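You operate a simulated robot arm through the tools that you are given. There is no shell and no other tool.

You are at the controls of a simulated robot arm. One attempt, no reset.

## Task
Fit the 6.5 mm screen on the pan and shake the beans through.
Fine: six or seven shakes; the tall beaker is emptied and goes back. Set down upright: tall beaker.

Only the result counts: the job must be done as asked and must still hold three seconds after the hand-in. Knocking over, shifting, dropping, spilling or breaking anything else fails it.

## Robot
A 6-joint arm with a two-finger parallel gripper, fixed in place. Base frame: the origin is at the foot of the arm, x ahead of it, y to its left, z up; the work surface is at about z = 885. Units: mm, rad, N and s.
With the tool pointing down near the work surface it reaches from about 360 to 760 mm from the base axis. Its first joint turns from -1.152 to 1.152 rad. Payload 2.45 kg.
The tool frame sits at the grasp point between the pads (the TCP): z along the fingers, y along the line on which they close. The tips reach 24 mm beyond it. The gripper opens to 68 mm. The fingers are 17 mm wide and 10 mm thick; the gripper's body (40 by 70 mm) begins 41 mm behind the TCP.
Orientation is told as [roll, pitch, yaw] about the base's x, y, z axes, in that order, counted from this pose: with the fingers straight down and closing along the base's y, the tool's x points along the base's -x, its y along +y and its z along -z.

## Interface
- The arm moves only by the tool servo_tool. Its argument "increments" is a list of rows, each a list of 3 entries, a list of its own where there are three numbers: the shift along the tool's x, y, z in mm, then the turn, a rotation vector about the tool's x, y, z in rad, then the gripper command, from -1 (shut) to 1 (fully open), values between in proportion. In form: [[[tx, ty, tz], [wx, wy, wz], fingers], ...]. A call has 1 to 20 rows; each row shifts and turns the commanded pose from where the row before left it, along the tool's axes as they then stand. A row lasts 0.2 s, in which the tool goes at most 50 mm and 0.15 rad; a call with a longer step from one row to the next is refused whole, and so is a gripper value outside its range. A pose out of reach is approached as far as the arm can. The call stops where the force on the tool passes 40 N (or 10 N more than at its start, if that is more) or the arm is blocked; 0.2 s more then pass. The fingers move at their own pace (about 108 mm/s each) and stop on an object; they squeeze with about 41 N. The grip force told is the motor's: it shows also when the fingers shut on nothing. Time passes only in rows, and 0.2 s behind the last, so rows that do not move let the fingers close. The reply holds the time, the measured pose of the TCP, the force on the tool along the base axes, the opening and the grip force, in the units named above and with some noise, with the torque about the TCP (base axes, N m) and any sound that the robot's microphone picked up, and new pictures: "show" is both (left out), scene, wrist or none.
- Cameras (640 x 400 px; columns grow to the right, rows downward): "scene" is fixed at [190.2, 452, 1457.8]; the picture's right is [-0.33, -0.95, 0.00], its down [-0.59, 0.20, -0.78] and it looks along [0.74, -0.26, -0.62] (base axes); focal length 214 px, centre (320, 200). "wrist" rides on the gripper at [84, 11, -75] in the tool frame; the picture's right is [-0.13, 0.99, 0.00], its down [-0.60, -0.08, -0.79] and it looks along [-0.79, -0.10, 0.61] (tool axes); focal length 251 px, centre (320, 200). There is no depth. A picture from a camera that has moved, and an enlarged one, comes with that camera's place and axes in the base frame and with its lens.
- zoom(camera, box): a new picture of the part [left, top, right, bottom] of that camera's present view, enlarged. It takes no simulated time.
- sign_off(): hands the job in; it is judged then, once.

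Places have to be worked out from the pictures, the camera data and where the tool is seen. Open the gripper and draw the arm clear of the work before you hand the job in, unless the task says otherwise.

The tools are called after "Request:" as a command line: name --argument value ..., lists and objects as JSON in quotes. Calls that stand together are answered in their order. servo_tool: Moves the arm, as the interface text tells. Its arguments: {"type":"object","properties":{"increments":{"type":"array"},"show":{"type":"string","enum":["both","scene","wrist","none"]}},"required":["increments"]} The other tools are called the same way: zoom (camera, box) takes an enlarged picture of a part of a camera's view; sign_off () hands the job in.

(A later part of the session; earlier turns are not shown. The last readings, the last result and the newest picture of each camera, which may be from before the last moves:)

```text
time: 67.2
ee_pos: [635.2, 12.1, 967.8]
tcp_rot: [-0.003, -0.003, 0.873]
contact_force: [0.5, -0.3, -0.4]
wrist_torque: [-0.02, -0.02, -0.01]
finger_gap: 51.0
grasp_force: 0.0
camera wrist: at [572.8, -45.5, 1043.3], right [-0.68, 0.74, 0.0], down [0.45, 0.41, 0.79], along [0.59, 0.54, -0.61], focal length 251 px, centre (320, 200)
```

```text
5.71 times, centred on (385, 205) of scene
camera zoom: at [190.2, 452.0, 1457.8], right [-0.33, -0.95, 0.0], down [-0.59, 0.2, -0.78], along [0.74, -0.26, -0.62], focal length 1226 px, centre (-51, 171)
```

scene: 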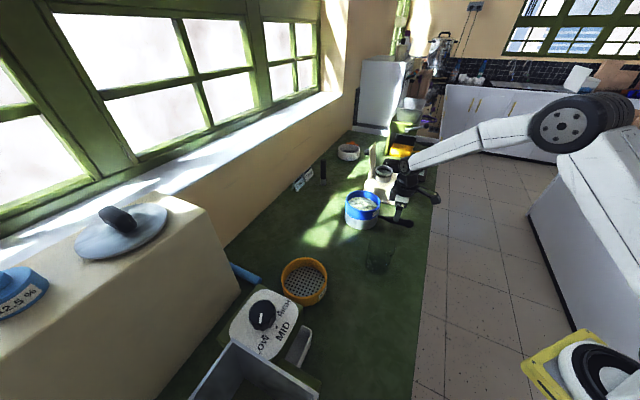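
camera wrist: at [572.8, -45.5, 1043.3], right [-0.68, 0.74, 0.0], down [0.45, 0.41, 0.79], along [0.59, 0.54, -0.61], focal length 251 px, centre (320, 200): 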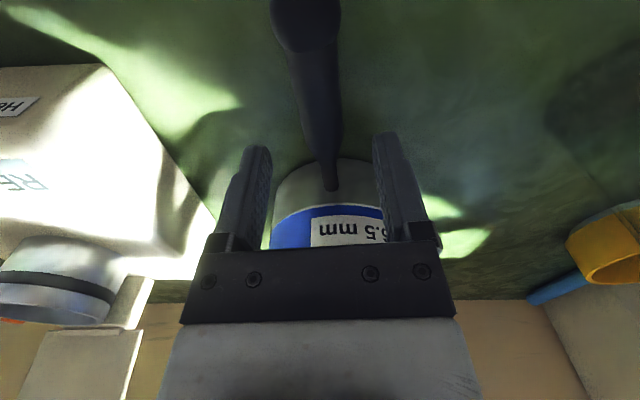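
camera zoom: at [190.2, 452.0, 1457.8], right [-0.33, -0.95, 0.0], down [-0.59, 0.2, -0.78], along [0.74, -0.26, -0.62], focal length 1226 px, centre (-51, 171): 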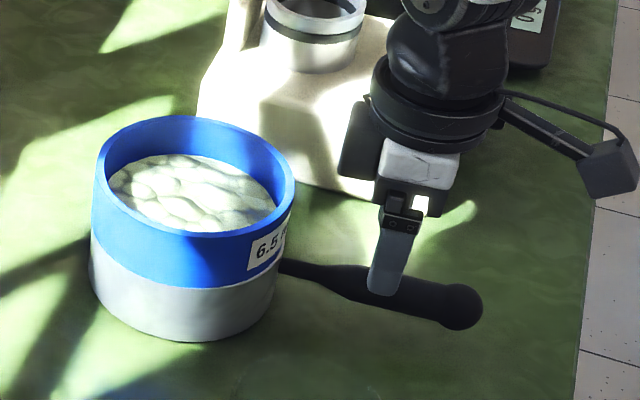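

The handle is centred and parallel to the fingers. I descend to z ≈ 916 around it and close.

Request:
servo_tool --increments '[[[0, 0, 20], [0, 0, 0], 0.5], [[0, 0, 20], [0, 0, 0], 0.5], [[0, 0, 11], [0, 0, 0], 0.5], [[0, 0, 0], [0, 0, 0], 0.2], [[0, 0, 0], [0, 0, 0], 0.0], [[0, 0, 0], [0, 0, 0], -0.15], [[0, 0, 0], [0, 0, 0], -0.3], [[0, 0, 0], [0, 0, 0], -0.6], [[0, 0, 0], [0, 0, 0], -1], [[0, 0, 0], [0, 0, 0], -1]]'

Request:
zoom --camera "scene" --box '[345, 170, 425, 240]'

```text
time: 69.4
ee_pos: [635.4, 11.4, 917.2]
tcp_rot: [-0.002, 0.0, 0.875]
contact_force: [-1.2, 0.5, -1.0]
wrist_torque: [-0.01, -0.02, 0.16]
finger_gap: 23.0
grasp_force: 39.2
camera wrist: at [573.0, -45.4, 992.4], right [-0.68, 0.74, 0.0], down [0.45, 0.41, 0.79], along [0.58, 0.54, -0.61], focal length 251 px, centre (320, 200)
```

scene: 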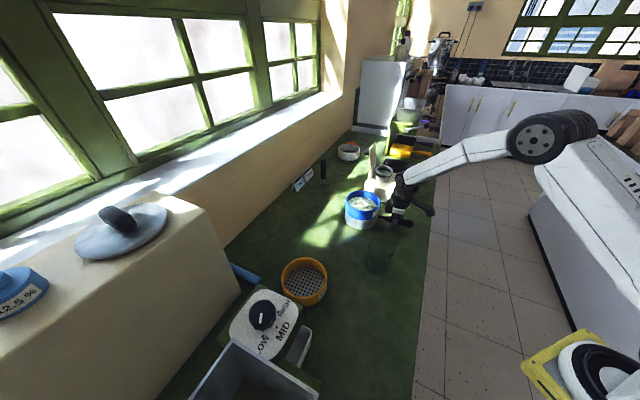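
wrist: 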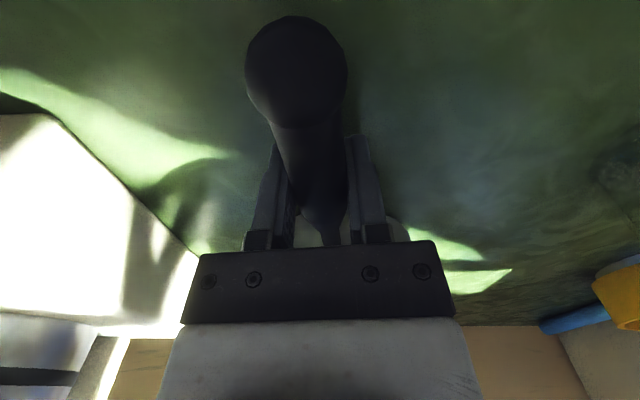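

```text
5.71 times, centred on (385, 205) of scene
camera zoom: at [190.2, 452.0, 1457.8], right [-0.33, -0.95, 0.0], down [-0.59, 0.2, -0.78], along [0.74, -0.26, -0.62], focal length 1226 px, centre (-51, 171)
```

zoom: 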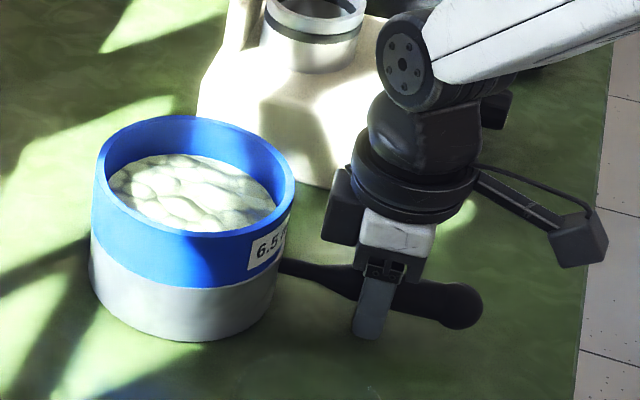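

The handle is firmly held (23 mm, 39 N) and the pan has not moved. I make one trial shake — 25 mm out along the handle and back — and look for its effect.

Request:
servo_tool --increments '[[[25, 0, 0], [0, 0, 0], -1], [[-25, 0, 0], [0, 0, 0], -1], [[0, 0, 0], [0, 0, 0], -1]]'

Request:
zoom --camera "scene" --box '[345, 170, 425, 240]'

```text
time: 70.2
ee_pos: [635.7, 12.2, 917.7]
tcp_rot: [-0.001, -0.002, 0.872]
contact_force: [-2.3, -1.8, 4.3]
wrist_torque: [0.08, -0.04, 0.12]
finger_gap: 23.1
grasp_force: 39.5
camera wrist: at [573.0, -45.7, 992.4], right [-0.68, 0.74, 0.0], down [0.45, 0.41, 0.79], along [0.59, 0.54, -0.61], focal length 251 px, centre (320, 200)
```

scene: 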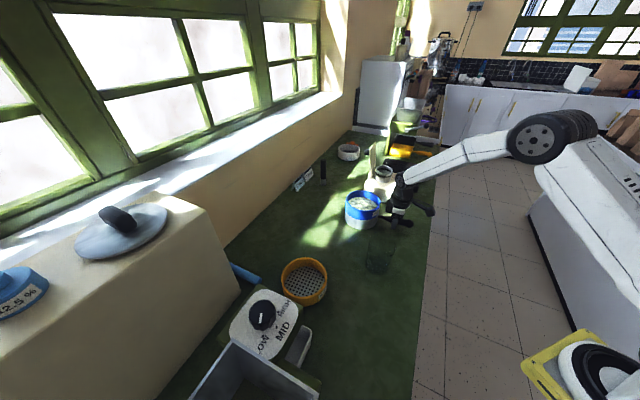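
wrist: 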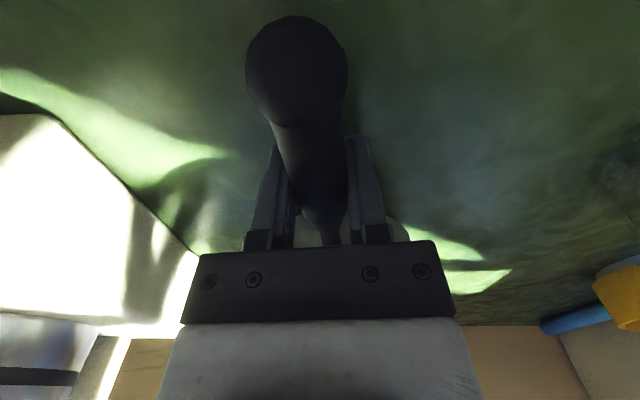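

```text
5.71 times, centred on (385, 205) of scene
camera zoom: at [190.1, 452.0, 1457.8], right [-0.33, -0.95, 0.0], down [-0.59, 0.2, -0.78], along [0.74, -0.26, -0.62], focal length 1226 px, centre (-51, 171)
```

zoom: 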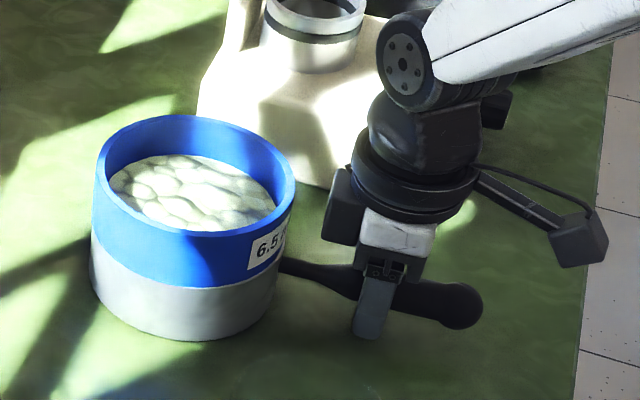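

No clear change in the bean level and no sound. I zoom tightly on the screen for a reference of the bean level.

Request:
zoom --camera "scene" --box '[340, 188, 385, 216]'

```text
14.22 times, centred on (362, 202) of scene
camera zoom: at [190.1, 452.0, 1457.8], right [-0.33, -0.95, 0.0], down [-0.59, 0.2, -0.78], along [0.74, -0.26, -0.62], focal length 3050 px, centre (-284, 172)
```

zoom: 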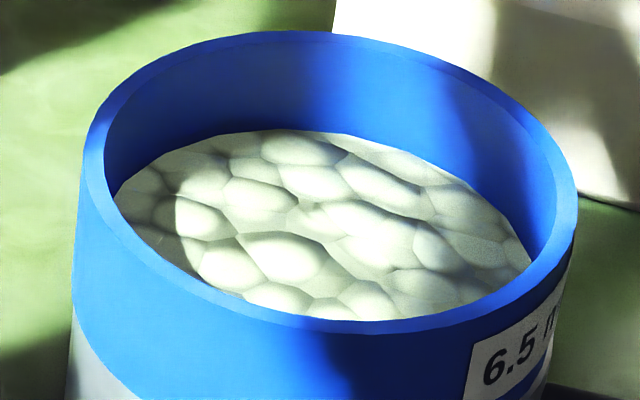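

I record this as shake one and repeat the same stroke once more, then compare at the same zoom.

Request:
servo_tool --increments '[[[25, 0, 0], [0, 0, 0], -1], [[-25, 0, 0], [0, 0, 0], -1], [[0, 0, 0], [0, 0, 0], -1]]' --show "none"

Request:
zoom --camera "scene" --box '[340, 188, 385, 216]'

```text
time: 71.0
ee_pos: [635.3, 12.1, 917.8]
tcp_rot: [-0.001, -0.002, 0.873]
contact_force: [-0.7, -1.3, 0.5]
wrist_torque: [0.05, -0.07, 0.02]
finger_gap: 23.2
grasp_force: 39.8
```

```text
14.22 times, centred on (362, 202) of scene
camera zoom: at [190.2, 452.0, 1457.8], right [-0.33, -0.95, 0.0], down [-0.59, 0.2, -0.78], along [0.74, -0.26, -0.62], focal length 3050 px, centre (-284, 172)
```

zoom: 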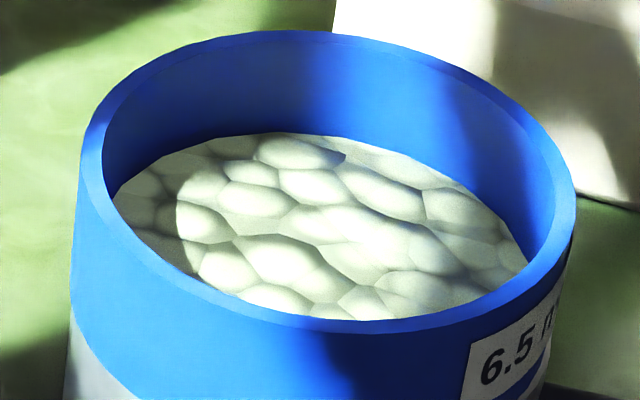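

The bean level dropped about 5 px (roughly 1.8 mm), so a stroke out and back does count as a shake and passes beans. I do the third one and compare again.

Request:
servo_tool --increments '[[[25, 0, 0], [0, 0, 0], -1], [[-25, 0, 0], [0, 0, 0], -1], [[0, 0, 0], [0, 0, 0], -1]]' --show "none"

Request:
zoom --camera "scene" --box '[340, 188, 385, 216]'

```text
time: 71.8
ee_pos: [635.5, 12.4, 918.4]
tcp_rot: [0.0, -0.001, 0.872]
contact_force: [0.9, 1.1, -1.2]
wrist_torque: [-0.33, 0.25, 0.01]
finger_gap: 23.0
grasp_force: 39.2
```

```text
14.22 times, centred on (362, 202) of scene
camera zoom: at [190.3, 452.0, 1457.8], right [-0.33, -0.95, 0.0], down [-0.59, 0.2, -0.78], along [0.74, -0.26, -0.62], focal length 3050 px, centre (-284, 172)
```

zoom: 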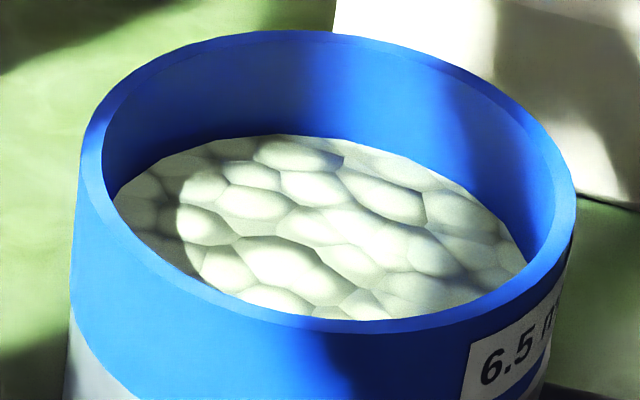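

Third stroke changed little. I let time pass without moving to see whether the level changes by itself.

Request:
servo_tool --increments '[[[0, 0, 0], [0, 0, 0], -1], [[0, 0, 0], [0, 0, 0], -1], [[0, 0, 0], [0, 0, 0], -1], [[0, 0, 0], [0, 0, 0], -1]]' --show "none"

Request:
zoom --camera "scene" --box '[340, 188, 385, 216]'

Request:
zoom --camera "scene" --box '[345, 170, 425, 240]'

```text
time: 72.8
ee_pos: [634.2, 13.1, 918.1]
tcp_rot: [-0.002, 0.0, 0.873]
contact_force: [0.0, -0.4, -1.5]
wrist_torque: [-0.3, 0.28, -0.01]
finger_gap: 23.1
grasp_force: 39.9
```

```text
14.22 times, centred on (362, 202) of scene
camera zoom: at [190.3, 452.0, 1457.8], right [-0.33, -0.95, 0.0], down [-0.59, 0.2, -0.78], along [0.74, -0.26, -0.62], focal length 3050 px, centre (-284, 172)
```

zoom: 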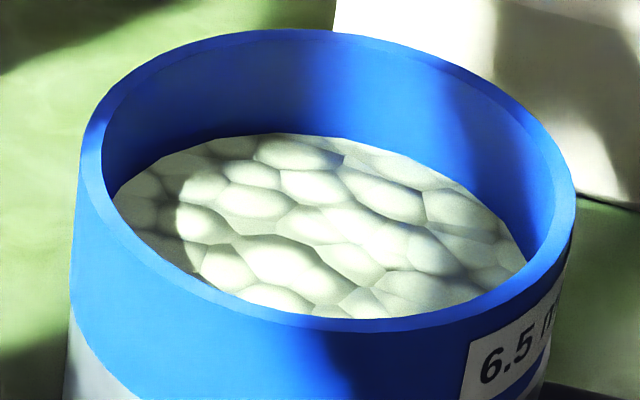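

```text
5.71 times, centred on (385, 205) of scene
camera zoom: at [190.3, 452.0, 1457.8], right [-0.33, -0.95, 0.0], down [-0.59, 0.2, -0.78], along [0.74, -0.26, -0.62], focal length 1226 px, centre (-51, 171)
```

zoom: 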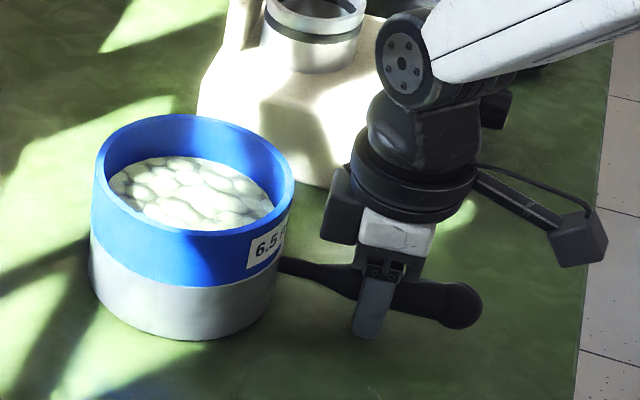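

The level doesn't change by itself, so the third, gentle stroke probably was too weak to pass beans. I make one more vigorous shake (35 mm out and back) and compare.

Request:
servo_tool --increments '[[[35, 0, 0], [0, 0, 0], -1], [[-35, 0, 0], [0, 0, 0], -1], [[0, 0, 0], [0, 0, 0], -1]]' --show "none"

Request:
zoom --camera "scene" --box '[340, 188, 385, 216]'

```text
time: 73.6
ee_pos: [635.1, 12.1, 916.9]
tcp_rot: [-0.001, -0.002, 0.874]
contact_force: [0.2, -0.6, -0.8]
wrist_torque: [-0.11, 0.14, 0.0]
finger_gap: 22.9
grasp_force: 39.4
```

```text
14.22 times, centred on (362, 202) of scene
camera zoom: at [190.3, 452.0, 1457.8], right [-0.33, -0.95, 0.0], down [-0.59, 0.2, -0.78], along [0.74, -0.26, -0.62], focal length 3050 px, centre (-284, 172)
```

zoom: 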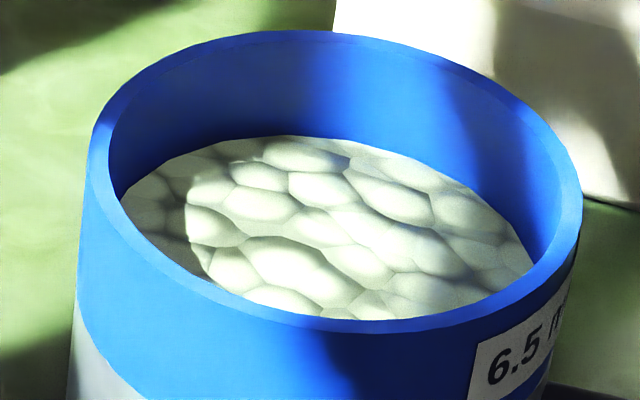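

The level is unchanged after that one. I check the seating of the screen and the handle grip closely before going on.

Request:
zoom --camera "scene" --box '[340, 185, 400, 235]'

Request:
zoom --camera "scene" --box '[350, 192, 380, 212]'

Request:
zoom --camera "wrist" --box '[220, 120, 440, 260]'

```text
8.00 times, centred on (370, 210) of scene
camera zoom: at [190.3, 452.0, 1457.8], right [-0.33, -0.95, 0.0], down [-0.59, 0.2, -0.78], along [0.74, -0.26, -0.62], focal length 1716 px, centre (-80, 120)
```

zoom: 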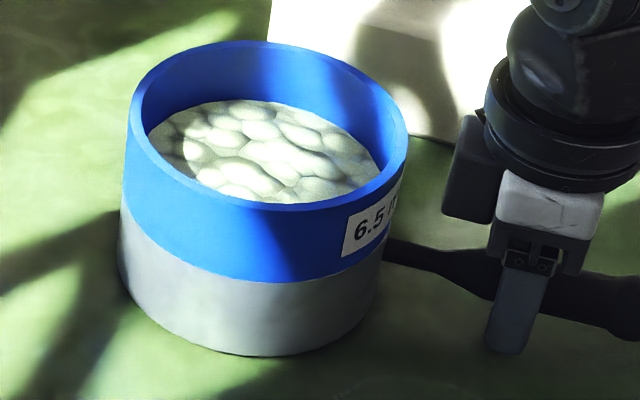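

```text
16.00 times, centred on (365, 202) of scene
camera zoom: at [190.3, 452.0, 1457.8], right [-0.33, -0.95, 0.0], down [-0.59, 0.2, -0.78], along [0.74, -0.26, -0.62], focal length 3432 px, centre (-400, 168)
```

zoom: 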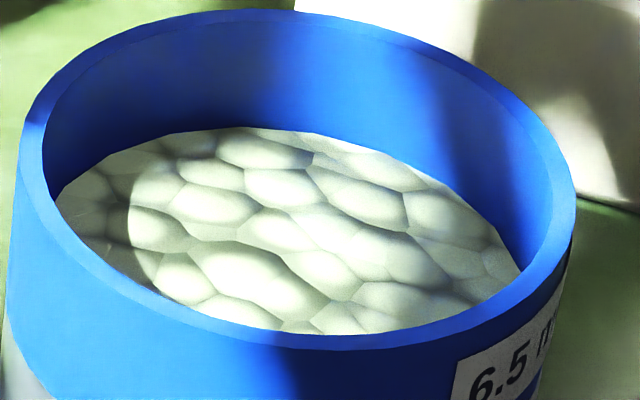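

```text
2.86 times, centred on (330, 190) of wrist
camera zoom: at [572.9, -45.7, 992.8], right [-0.68, 0.74, 0.0], down [0.45, 0.41, 0.79], along [0.59, 0.54, -0.61], focal length 718 px, centre (291, 229)
```

zoom: 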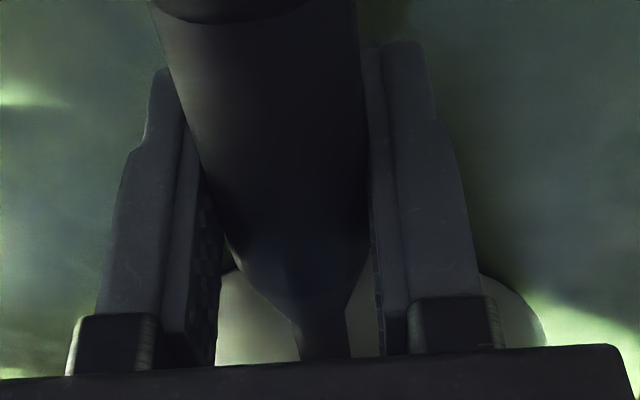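

The screen is still seated and the handle is secure. I try one stronger shake, 48 mm out and back, to see whether the bean level responds to stroke size.

Request:
servo_tool --increments '[[[48, 0, 0], [0, 0, 0], -1], [[-48, 0, 0], [0, 0, 0], -1], [[0, 0, 0], [0, 0, 0], -1]]' --show "none"

Request:
zoom --camera "scene" --box '[340, 188, 385, 216]'

```text
time: 74.4
ee_pos: [635.7, 12.0, 916.9]
tcp_rot: [-0.002, -0.003, 0.872]
contact_force: [-1.8, -1.0, 3.2]
wrist_torque: [0.52, -0.5, 0.09]
finger_gap: 22.8
grasp_force: 39.7
```

```text
14.22 times, centred on (362, 202) of scene
camera zoom: at [190.1, 452.0, 1457.8], right [-0.33, -0.95, 0.0], down [-0.59, 0.2, -0.78], along [0.74, -0.26, -0.62], focal length 3050 px, centre (-284, 172)
```

zoom: 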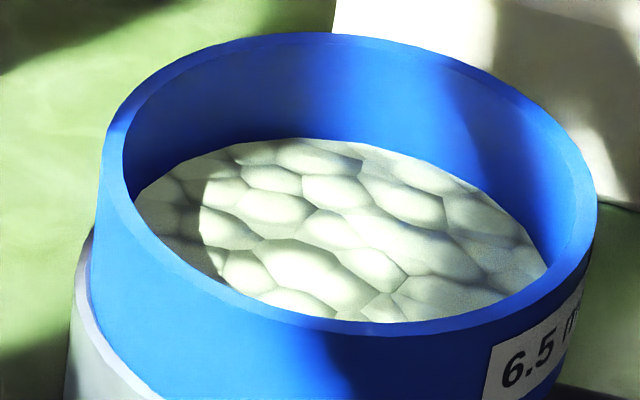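

The screen has slipped sideways on the pan rim: the pan edge now shows on the left. I look at it closely before doing anything more.

Request:
zoom --camera "scene" --box '[340, 185, 400, 235]'

Request:
zoom --camera "scene" --box '[340, 195, 370, 225]'

Request:
zoom --camera "scene" --box '[365, 190, 395, 220]'

```text
8.00 times, centred on (370, 210) of scene
camera zoom: at [190.1, 452.0, 1457.8], right [-0.33, -0.95, 0.0], down [-0.59, 0.2, -0.78], along [0.74, -0.26, -0.62], focal length 1716 px, centre (-80, 120)
```

zoom: 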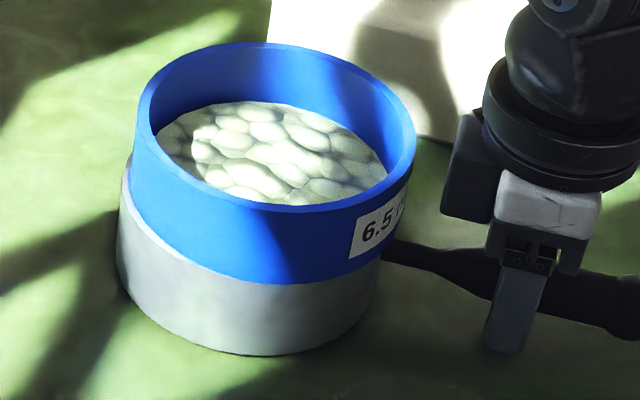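

```text
13.33 times, centred on (355, 210) of scene
camera zoom: at [190.1, 452.0, 1457.8], right [-0.33, -0.95, 0.0], down [-0.59, 0.2, -0.78], along [0.74, -0.26, -0.62], focal length 2860 px, centre (-147, 67)
```

zoom: 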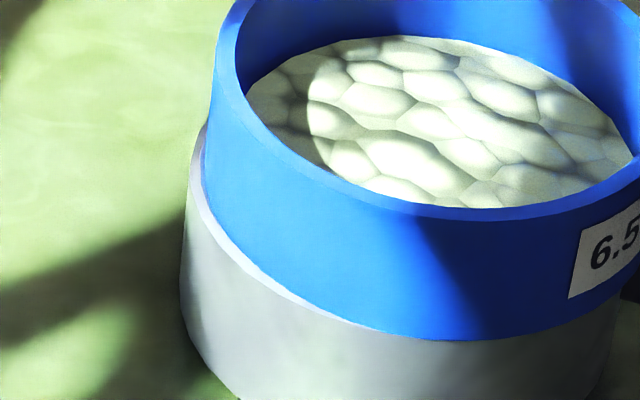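

```text
13.33 times, centred on (380, 205) of scene
camera zoom: at [190.1, 452.0, 1457.8], right [-0.33, -0.95, 0.0], down [-0.59, 0.2, -0.78], along [0.74, -0.26, -0.62], focal length 2860 px, centre (-480, 133)
```

zoom: 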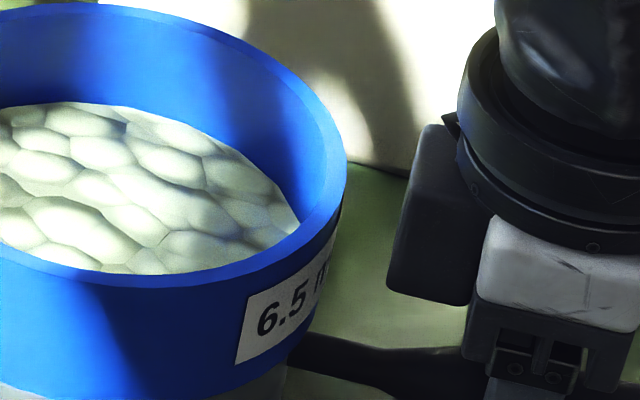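

The screen has slid about 5 mm within its seat but is no higher, so its lip is still inside the pan. I take a high-magnification reference of the bean level at the back wall to judge whether strokes pass beans.

Request:
zoom --camera "scene" --box '[358, 189, 370, 200]'

Request:
zoom --camera "scene" --box '[344, 198, 354, 208]'

Request:
zoom --camera "scene" --box '[376, 198, 388, 210]'

```text
16.00 times, centred on (364, 194) of scene
camera zoom: at [190.1, 452.0, 1457.8], right [-0.33, -0.95, 0.0], down [-0.59, 0.2, -0.78], along [0.74, -0.26, -0.62], focal length 3432 px, centre (-384, 288)
```

zoom: 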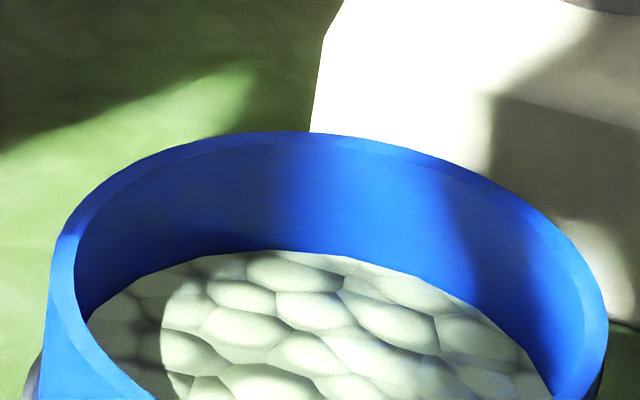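

```text
16.00 times, centred on (349, 203) of scene
camera zoom: at [190.1, 452.0, 1457.8], right [-0.33, -0.95, 0.0], down [-0.59, 0.2, -0.78], along [0.74, -0.26, -0.62], focal length 3432 px, centre (-144, 152)
```

zoom: 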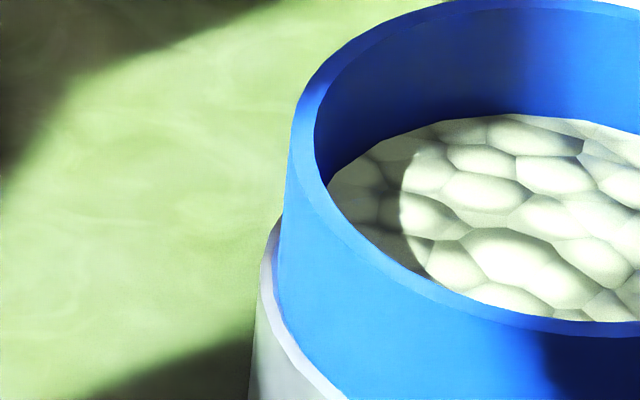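

```text
16.00 times, centred on (382, 204) of scene
camera zoom: at [190.1, 452.0, 1457.8], right [-0.33, -0.95, 0.0], down [-0.59, 0.2, -0.78], along [0.74, -0.26, -0.62], focal length 3432 px, centre (-672, 136)
```

zoom: 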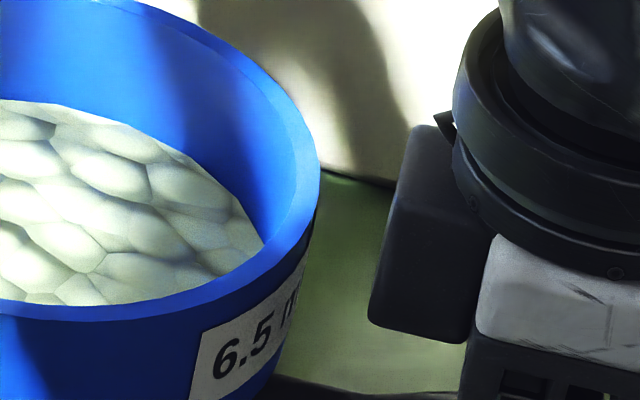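

Bean level from all pictures: it dropped about 1.5 mm on each of the first two strokes, then not at all, so the displaced screen probably stopped the sieving. I'll release the handle and re-centre the screen on the pan.

Request:
servo_tool --increments '[[[0, 0, 0], [0, 0, 0], -0.2], [[0, 0, 0], [0, 0, 0], 0.2], [[0, 0, 0], [0, 0, 0], 0.5], [[0, 0, -15], [0, 0, 0], 0.5], [[0, 0, -30], [0, 0, 0], 0.5], [[0, 0, -45], [0, 0, 0], 0.5], [[0, 0, -45], [0, 0, 0], 0.4], [[0, 0, -45], [0, 0, 0], 0.4], [[0, 0, -15], [0, 0, 0], 0.4], [[0, 0, 0], [0, 0, 0], 0.4]]'

Request:
zoom --camera "wrist" --box '[220, 0, 420, 200]'

Request:
zoom --camera "scene" --box '[340, 185, 400, 235]'

```text
time: 76.6
ee_pos: [633.7, 12.0, 1112.1]
tcp_rot: [-0.002, -0.001, 0.874]
contact_force: [-0.2, 0.0, 0.2]
wrist_torque: [-0.01, -0.03, 0.05]
finger_gap: 47.5
grasp_force: 0.1
camera wrist: at [572.7, -45.7, 1188.7], right [-0.68, 0.74, 0.0], down [0.45, 0.41, 0.79], along [0.59, 0.54, -0.61], focal length 251 px, centre (320, 200)
```

scene: 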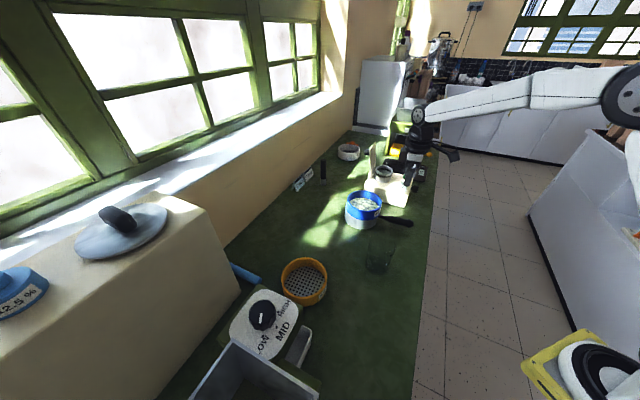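
wrist: 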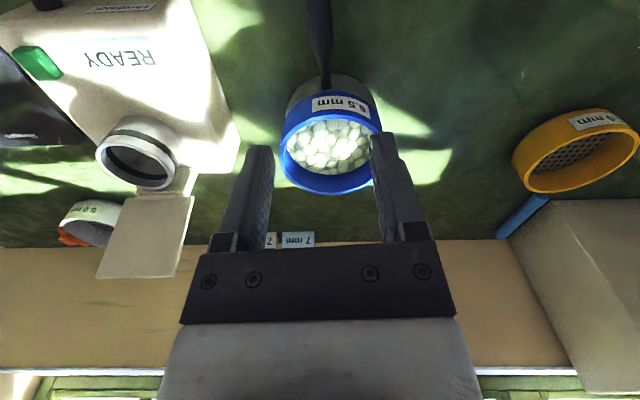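

```text
2.00 times, centred on (320, 100) of wrist
camera zoom: at [572.7, -45.7, 1188.7], right [-0.68, 0.74, 0.0], down [0.45, 0.41, 0.79], along [0.59, 0.54, -0.61], focal length 503 px, centre (320, 400)
```

zoom: 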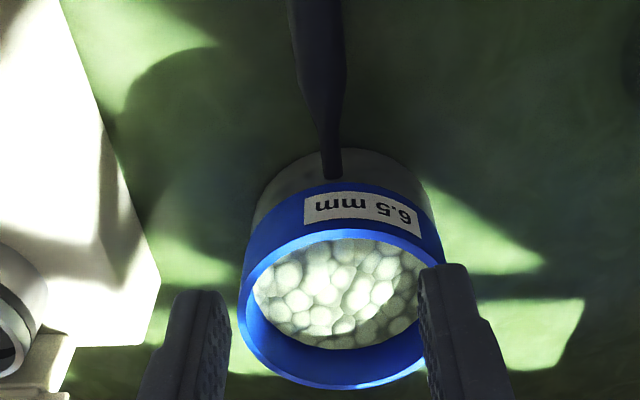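

```text
8.00 times, centred on (370, 210) of scene
camera zoom: at [190.2, 452.0, 1457.8], right [-0.33, -0.95, 0.0], down [-0.59, 0.2, -0.78], along [0.74, -0.26, -0.62], focal length 1716 px, centre (-80, 120)
```

zoom: 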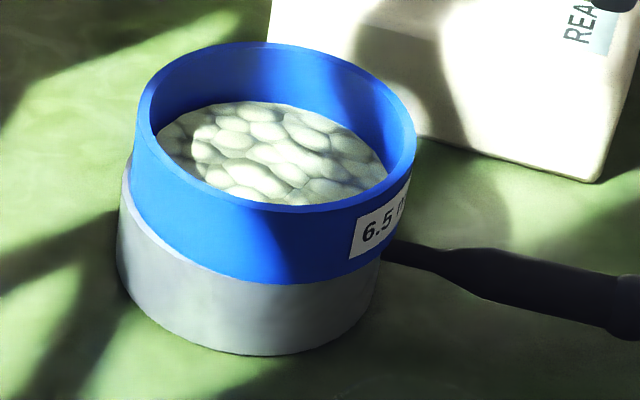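

I move above the same wall of the screen that I gripped before, with the same orientation, and check the offset from there.

Request:
servo_tool --increments '[[[-36.3, 12.2, 0], [0, 0, 0], 0.4], [[-36.3, 12.2, 0], [0, 0, 0], 0.4], [[-36.3, 12.2, 0], [0, 0, 0], 0.4], [[-36.3, 12.2, 0], [0, 0, 0.127], 0.4], [[0, 0, 0], [0, 0, 0.126], 0.4], [[0, 0, 25], [0, 0, 0], 0.4], [[0, 0, 25], [0, 0, 0], 0.4], [[0, 0, 20], [0, 0, 0], 0.4], [[0, 0, 0], [0, 0, 0], 0.4]]'

Request:
zoom --camera "wrist" --box '[80, 0, 400, 200]'

Request:
zoom --camera "scene" --box '[340, 180, 400, 235]'

```text
time: 78.6
ee_pos: [690.3, 154.5, 1042.1]
tcp_rot: [-0.001, -0.002, 0.619]
contact_force: [-0.2, 0.3, 0.4]
wrist_torque: [-0.01, 0.02, 0.01]
finger_gap: 47.8
grasp_force: 0.1
camera wrist: at [615.9, 114.1, 1117.7], right [-0.47, 0.88, 0.0], down [0.54, 0.29, 0.79], along [0.7, 0.37, -0.61], focal length 251 px, centre (320, 200)
```

scene: 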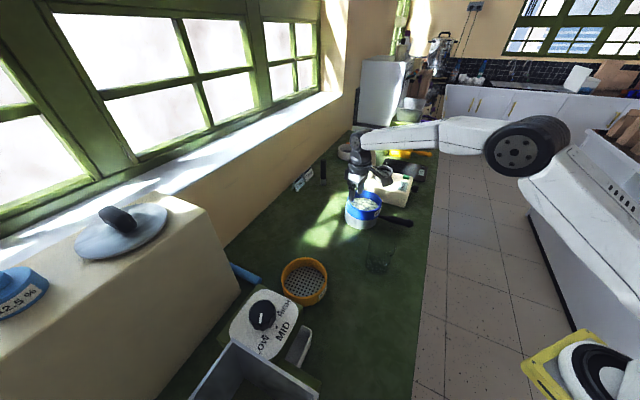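
wrist: 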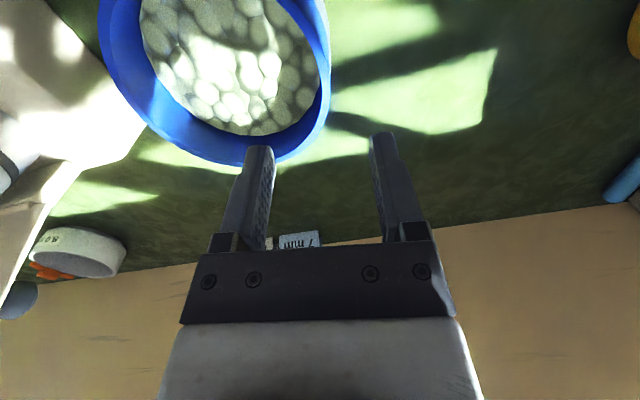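

```text
2.00 times, centred on (240, 100) of wrist
camera zoom: at [615.9, 114.1, 1117.7], right [-0.47, 0.88, 0.0], down [0.54, 0.29, 0.79], along [0.7, 0.37, -0.61], focal length 503 px, centre (480, 400)
```

zoom: 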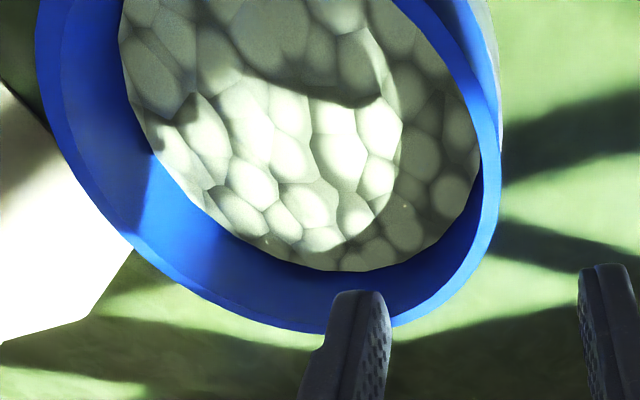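

```text
7.27 times, centred on (370, 208) of scene
camera zoom: at [190.2, 452.0, 1457.8], right [-0.33, -0.95, 0.0], down [-0.59, 0.2, -0.78], along [0.74, -0.26, -0.62], focal length 1560 px, centre (-44, 146)
```

zoom: 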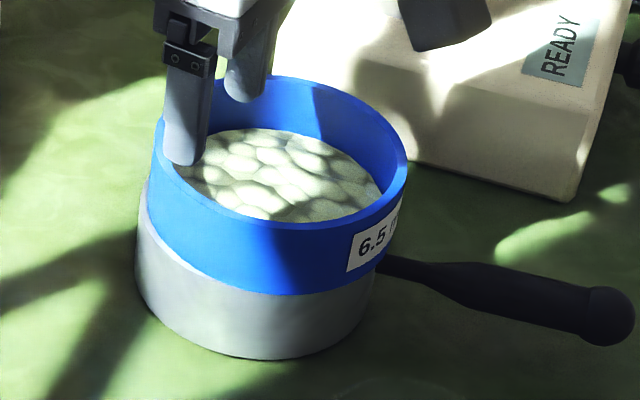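

The fit shows the screen about 4 mm off the pan centre towards the handle. I line up with the old grip place on the wall, descend (fingertips staying above the beans) and close.

Request:
servo_tool --increments '[[[-1.0, 2.3, 10], [0, 0, 0], 0.3], [[0, 0, 20], [0, 0, 0], 0.2], [[0, 0, 20], [0, 0, 0], 0.1], [[0, 0, 16], [0, 0, 0], 0.0], [[0, 0, 0], [0, 0, 0], -0.2], [[0, 0, 0], [0, 0, 0], -0.5], [[0, 0, 0], [0, 0, 0], -0.7], [[0, 0, 0], [0, 0, 0], -0.85], [[0, 0, 0], [0, 0, 0], -1], [[0, 0, 0], [0, 0, 0], -1], [[0, 0, 0], [0, 0, 0], -1]]'

Request:
zoom --camera "wrist" --box '[0, 0, 400, 250]'

Request:
zoom --camera "scene" --box '[340, 180, 400, 235]'

```text
time: 81.0
ee_pos: [690.0, 155.9, 976.3]
tcp_rot: [-0.002, -0.003, 0.62]
contact_force: [0.7, 0.6, 0.0]
wrist_torque: [0.08, 0.0, -0.01]
finger_gap: 4.2
grasp_force: 27.7
camera wrist: at [616.1, 116.0, 1052.3], right [-0.47, 0.88, 0.0], down [0.54, 0.29, 0.79], along [0.7, 0.37, -0.61], focal length 251 px, centre (320, 200)
```

scene: 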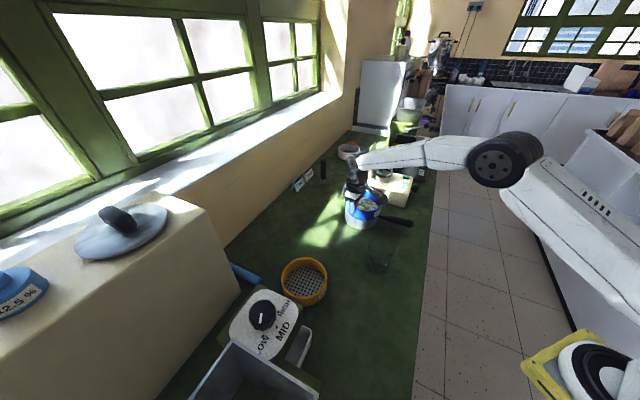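
wrist: 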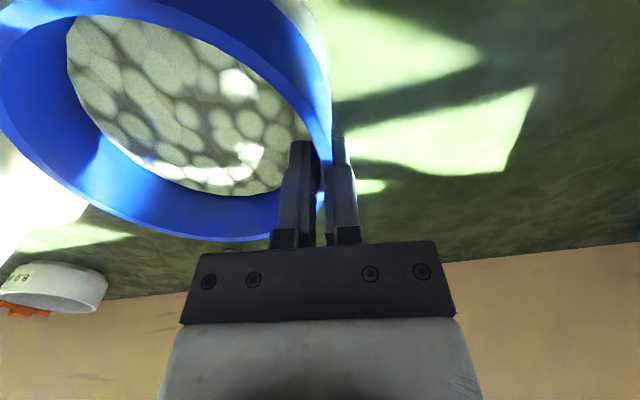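

```text
1.60 times, centred on (200, 125) of wrist
camera zoom: at [616.1, 116.0, 1052.3], right [-0.47, 0.88, 0.0], down [0.54, 0.29, 0.79], along [0.7, 0.37, -0.61], focal length 402 px, centre (512, 320)
```

zoom: 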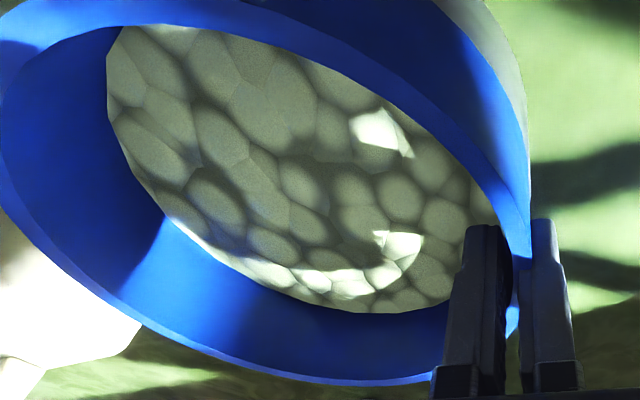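

```text
7.27 times, centred on (370, 208) of scene
camera zoom: at [190.3, 452.0, 1457.8], right [-0.33, -0.95, 0.0], down [-0.59, 0.2, -0.78], along [0.74, -0.26, -0.62], focal length 1560 px, centre (-44, 146)
```

zoom: 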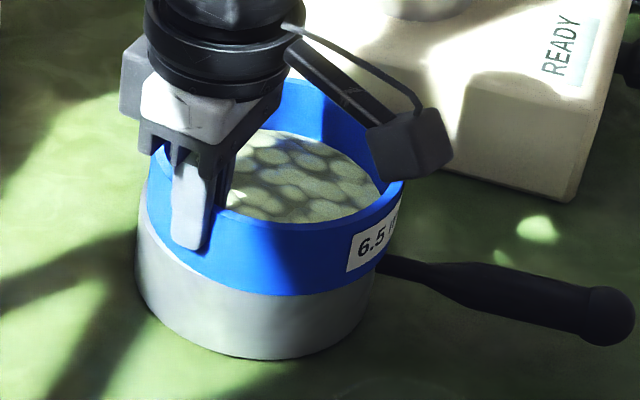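

The wall is held exactly as in the first placement. I lift the screen 12 mm out of its seat and measure the offset again.

Request:
servo_tool --increments '[[[0, 0, -4], [0, 0, 0], -1], [[0, 0, -4], [0, 0, 0], -1], [[0, 0, -4], [0, 0, 0], -1], [[0, 0, 0], [0, 0, 0], -1]]' --show "none"

Request:
zoom --camera "wrist" --box '[200, 0, 360, 100]'

Request:
zoom --camera "scene" --box '[340, 180, 400, 235]'

Request:
zoom --camera "scene" --box '[345, 200, 385, 225]'

```text
time: 82.0
ee_pos: [689.5, 157.3, 989.1]
tcp_rot: [-0.001, -0.001, 0.618]
contact_force: [-0.5, 0.5, -3.4]
wrist_torque: [0.25, 0.09, 0.02]
finger_gap: 4.0
grasp_force: 27.7
```

```text
4.00 times, centred on (280, 50) of wrist
camera zoom: at [615.8, 116.6, 1064.2], right [-0.47, 0.88, 0.0], down [0.54, 0.29, 0.79], along [0.7, 0.37, -0.61], focal length 1006 px, centre (480, 800)
```

zoom: 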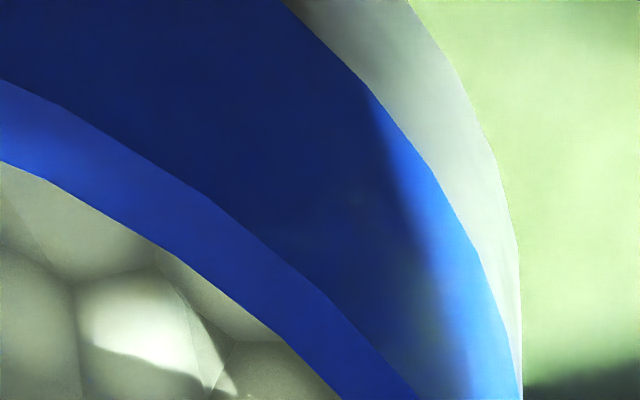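

```text
7.27 times, centred on (370, 208) of scene
camera zoom: at [190.3, 452.0, 1457.8], right [-0.33, -0.95, 0.0], down [-0.59, 0.2, -0.78], along [0.74, -0.26, -0.62], focal length 1560 px, centre (-44, 146)
```

zoom: 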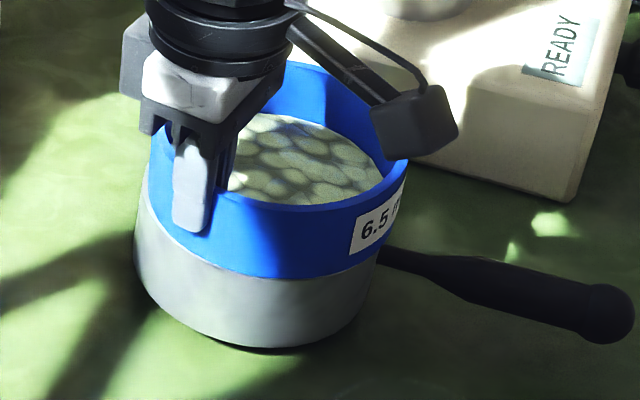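

```text
16.00 times, centred on (365, 212) of scene
camera zoom: at [190.3, 452.0, 1457.8], right [-0.33, -0.95, 0.0], down [-0.59, 0.2, -0.78], along [0.74, -0.26, -0.62], focal length 3432 px, centre (-400, 0)
```

zoom: 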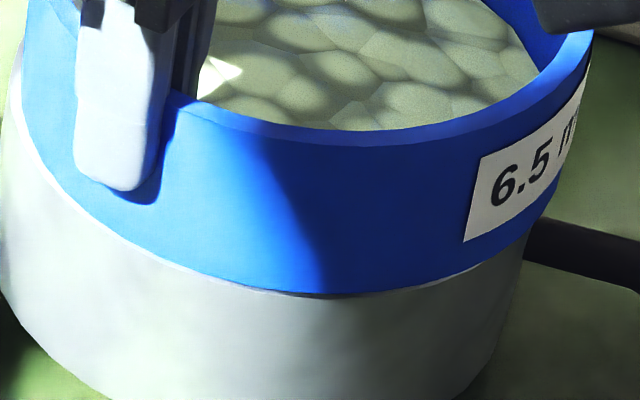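

Lifting the screen raised the pan with it: the two are wedged together. I lower straight back down at once.

Request:
servo_tool --increments '[[[0, 0, 4], [0, 0, 0], -1], [[0, 0, 4], [0, 0, 0], -1], [[0, 0, 4], [0, 0, 0], -1], [[0, 0, 0], [0, 0, 0], -1]]' --show "none"

Request:
zoom --camera "scene" --box '[340, 180, 400, 235]'

Request:
zoom --camera "scene" --box '[345, 200, 385, 225]'

```text
time: 83.0
ee_pos: [690.3, 157.9, 977.4]
tcp_rot: [-0.003, -0.004, 0.619]
contact_force: [-0.3, -0.4, -1.0]
wrist_torque: [0.04, 0.04, 0.05]
finger_gap: 4.2
grasp_force: 27.5
```

```text
7.27 times, centred on (370, 208) of scene
camera zoom: at [190.3, 452.0, 1457.8], right [-0.33, -0.95, 0.0], down [-0.59, 0.2, -0.78], along [0.74, -0.26, -0.62], focal length 1560 px, centre (-44, 146)
```

zoom: 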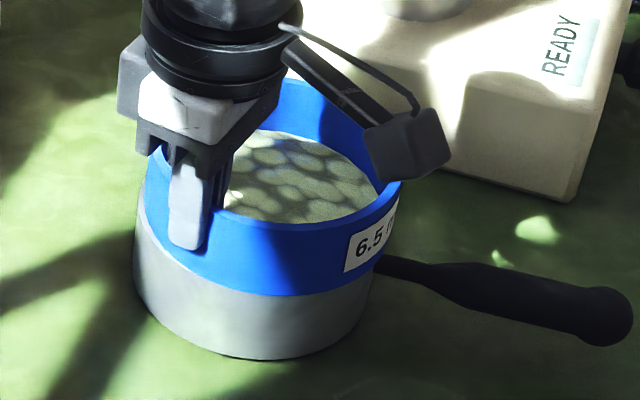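

```text
16.00 times, centred on (365, 212) of scene
camera zoom: at [190.3, 452.0, 1457.8], right [-0.33, -0.95, 0.0], down [-0.59, 0.2, -0.78], along [0.74, -0.26, -0.62], focal length 3432 px, centre (-400, 0)
```

zoom: 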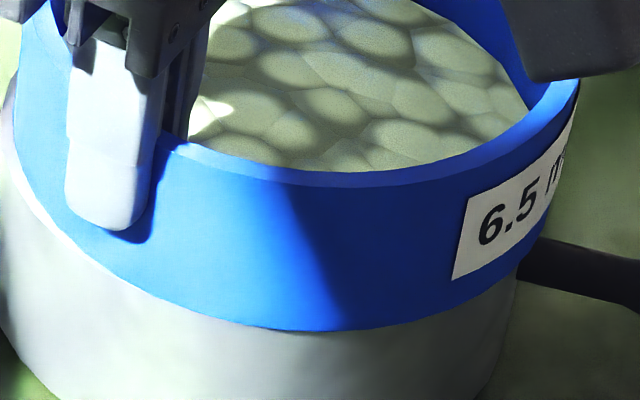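

The pan is flat on the table again. I slide the screen about 4.4 mm back towards the pan's centre while it is seated, which should also free the wedged lip.

Request:
servo_tool --increments '[[[-1.4, 0.5, -0.3], [0, 0, 0], -1], [[-1.4, 0.5, 0], [0, 0, 0], -1], [[-1.4, 0.4, 0], [0, 0, 0], -1], [[0, 0, 0], [0, 0, 0], -1]]' --show "none"

Request:
zoom --camera "scene" --box '[340, 180, 400, 235]'

Request:
zoom --camera "wrist" --box '[200, 0, 360, 100]'

```text
time: 84.0
ee_pos: [692.3, 160.1, 976.0]
tcp_rot: [-0.002, -0.003, 0.62]
contact_force: [0.7, 0.1, -0.7]
wrist_torque: [0.03, 0.01, -0.04]
finger_gap: 4.3
grasp_force: 27.8
```

```text
7.27 times, centred on (370, 208) of scene
camera zoom: at [190.3, 452.0, 1457.8], right [-0.33, -0.95, 0.0], down [-0.59, 0.2, -0.78], along [0.74, -0.26, -0.62], focal length 1560 px, centre (-44, 146)
```

zoom: 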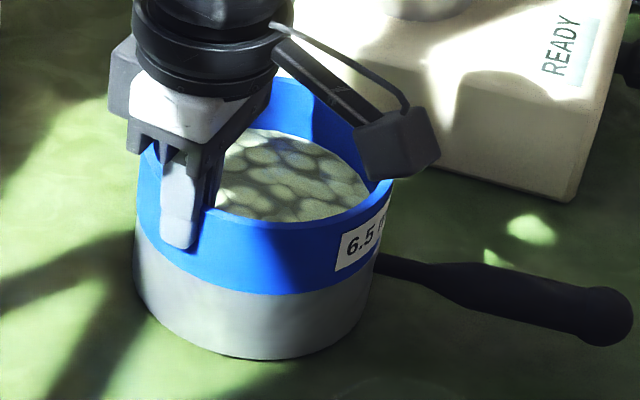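

```text
4.00 times, centred on (280, 50) of wrist
camera zoom: at [618.4, 120.7, 1052.4], right [-0.47, 0.88, 0.0], down [0.54, 0.29, 0.79], along [0.7, 0.37, -0.61], focal length 1006 px, centre (480, 800)
```

zoom: 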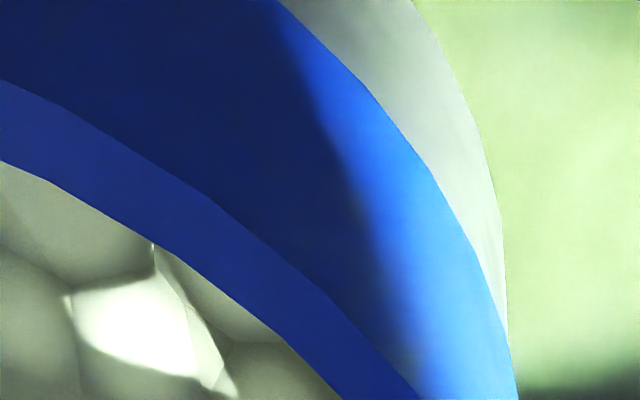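

The screen is concentric again (left gap 4 px, as when first seated). I press it down very lightly, release it and move back up.

Request:
servo_tool --increments '[[[-0.6, -0.5, 0.5], [0, 0, 0], -1], [[0, 0, 0.5], [0, 0, 0], -1], [[0, 0, -0.3], [0, 0, 0], -1], [[0, 0, 0], [0, 0, 0], -0.8], [[0, 0, 0], [0, 0, 0], -0.5], [[0, 0, 0], [0, 0, 0], -0.1], [[0, 0, 0], [0, 0, 0], 0.2], [[0, 0, -15], [0, 0, 0], 0.2], [[0, 0, -35], [0, 0, 0], 0.2], [[0, 0, -45], [0, 0, 0], 0.2], [[0, 0, -40], [0, 0, 0], 0.2], [[0, 0, 0], [0, 0, 0], 0.2]]'

Request:
zoom --camera "scene" --box '[340, 180, 400, 235]'

Request:
zoom --camera "wrist" --box '[80, 0, 400, 200]'

```text
time: 86.6
ee_pos: [693.6, 160.2, 1110.9]
tcp_rot: [0.0, -0.003, 0.621]
contact_force: [-0.2, -0.3, -0.2]
wrist_torque: [0.0, 0.01, 0.03]
finger_gap: 40.8
grasp_force: 0.1
camera wrist: at [619.5, 119.9, 1186.2], right [-0.47, 0.88, 0.0], down [0.54, 0.29, 0.79], along [0.7, 0.37, -0.61], focal length 251 px, centre (320, 200)
```

scene: 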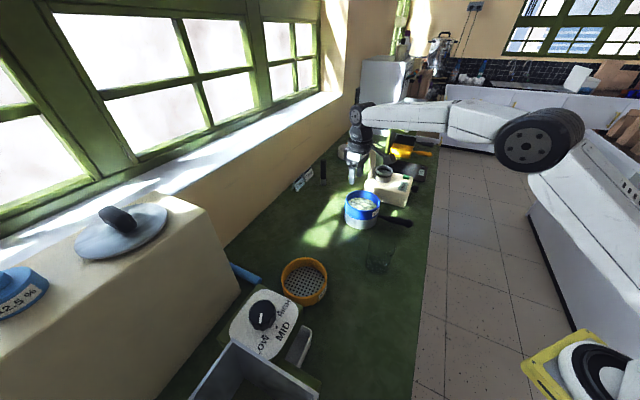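
wrist: 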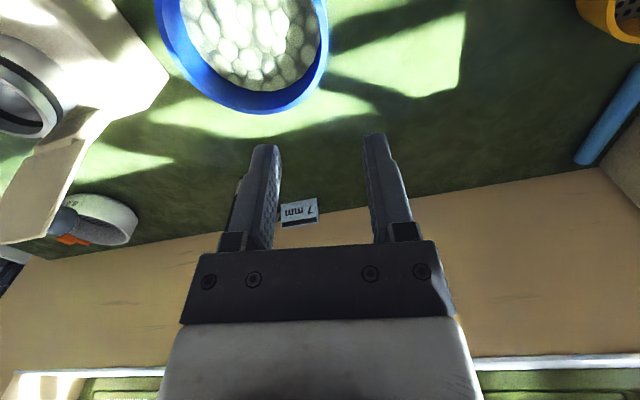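

```text
7.27 times, centred on (370, 208) of scene
camera zoom: at [190.2, 452.0, 1457.8], right [-0.33, -0.95, 0.0], down [-0.59, 0.2, -0.78], along [0.74, -0.26, -0.62], focal length 1560 px, centre (-44, 146)
```

zoom: 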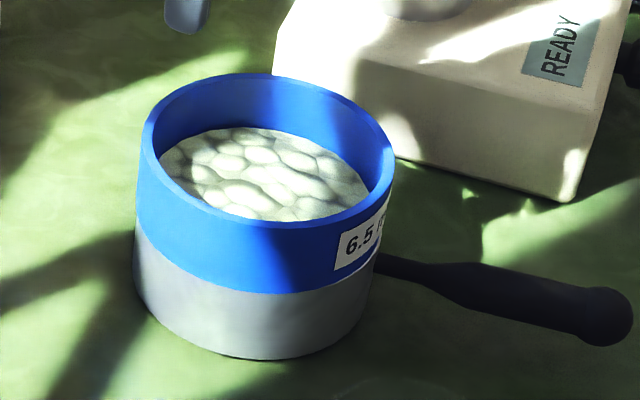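

```text
2.00 times, centred on (240, 100) of wrist
camera zoom: at [619.5, 119.9, 1186.2], right [-0.47, 0.88, 0.0], down [0.54, 0.29, 0.79], along [0.7, 0.37, -0.61], focal length 503 px, centre (480, 400)
```

zoom: 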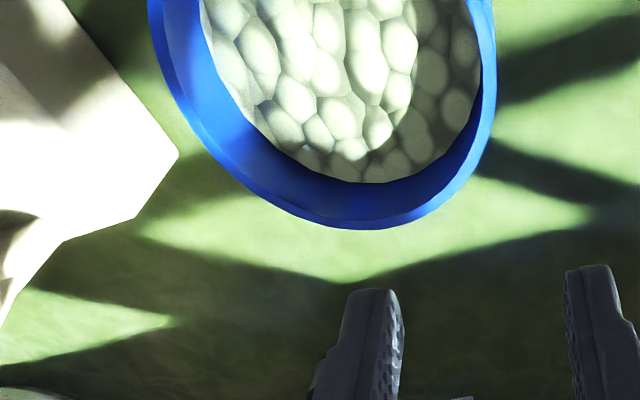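

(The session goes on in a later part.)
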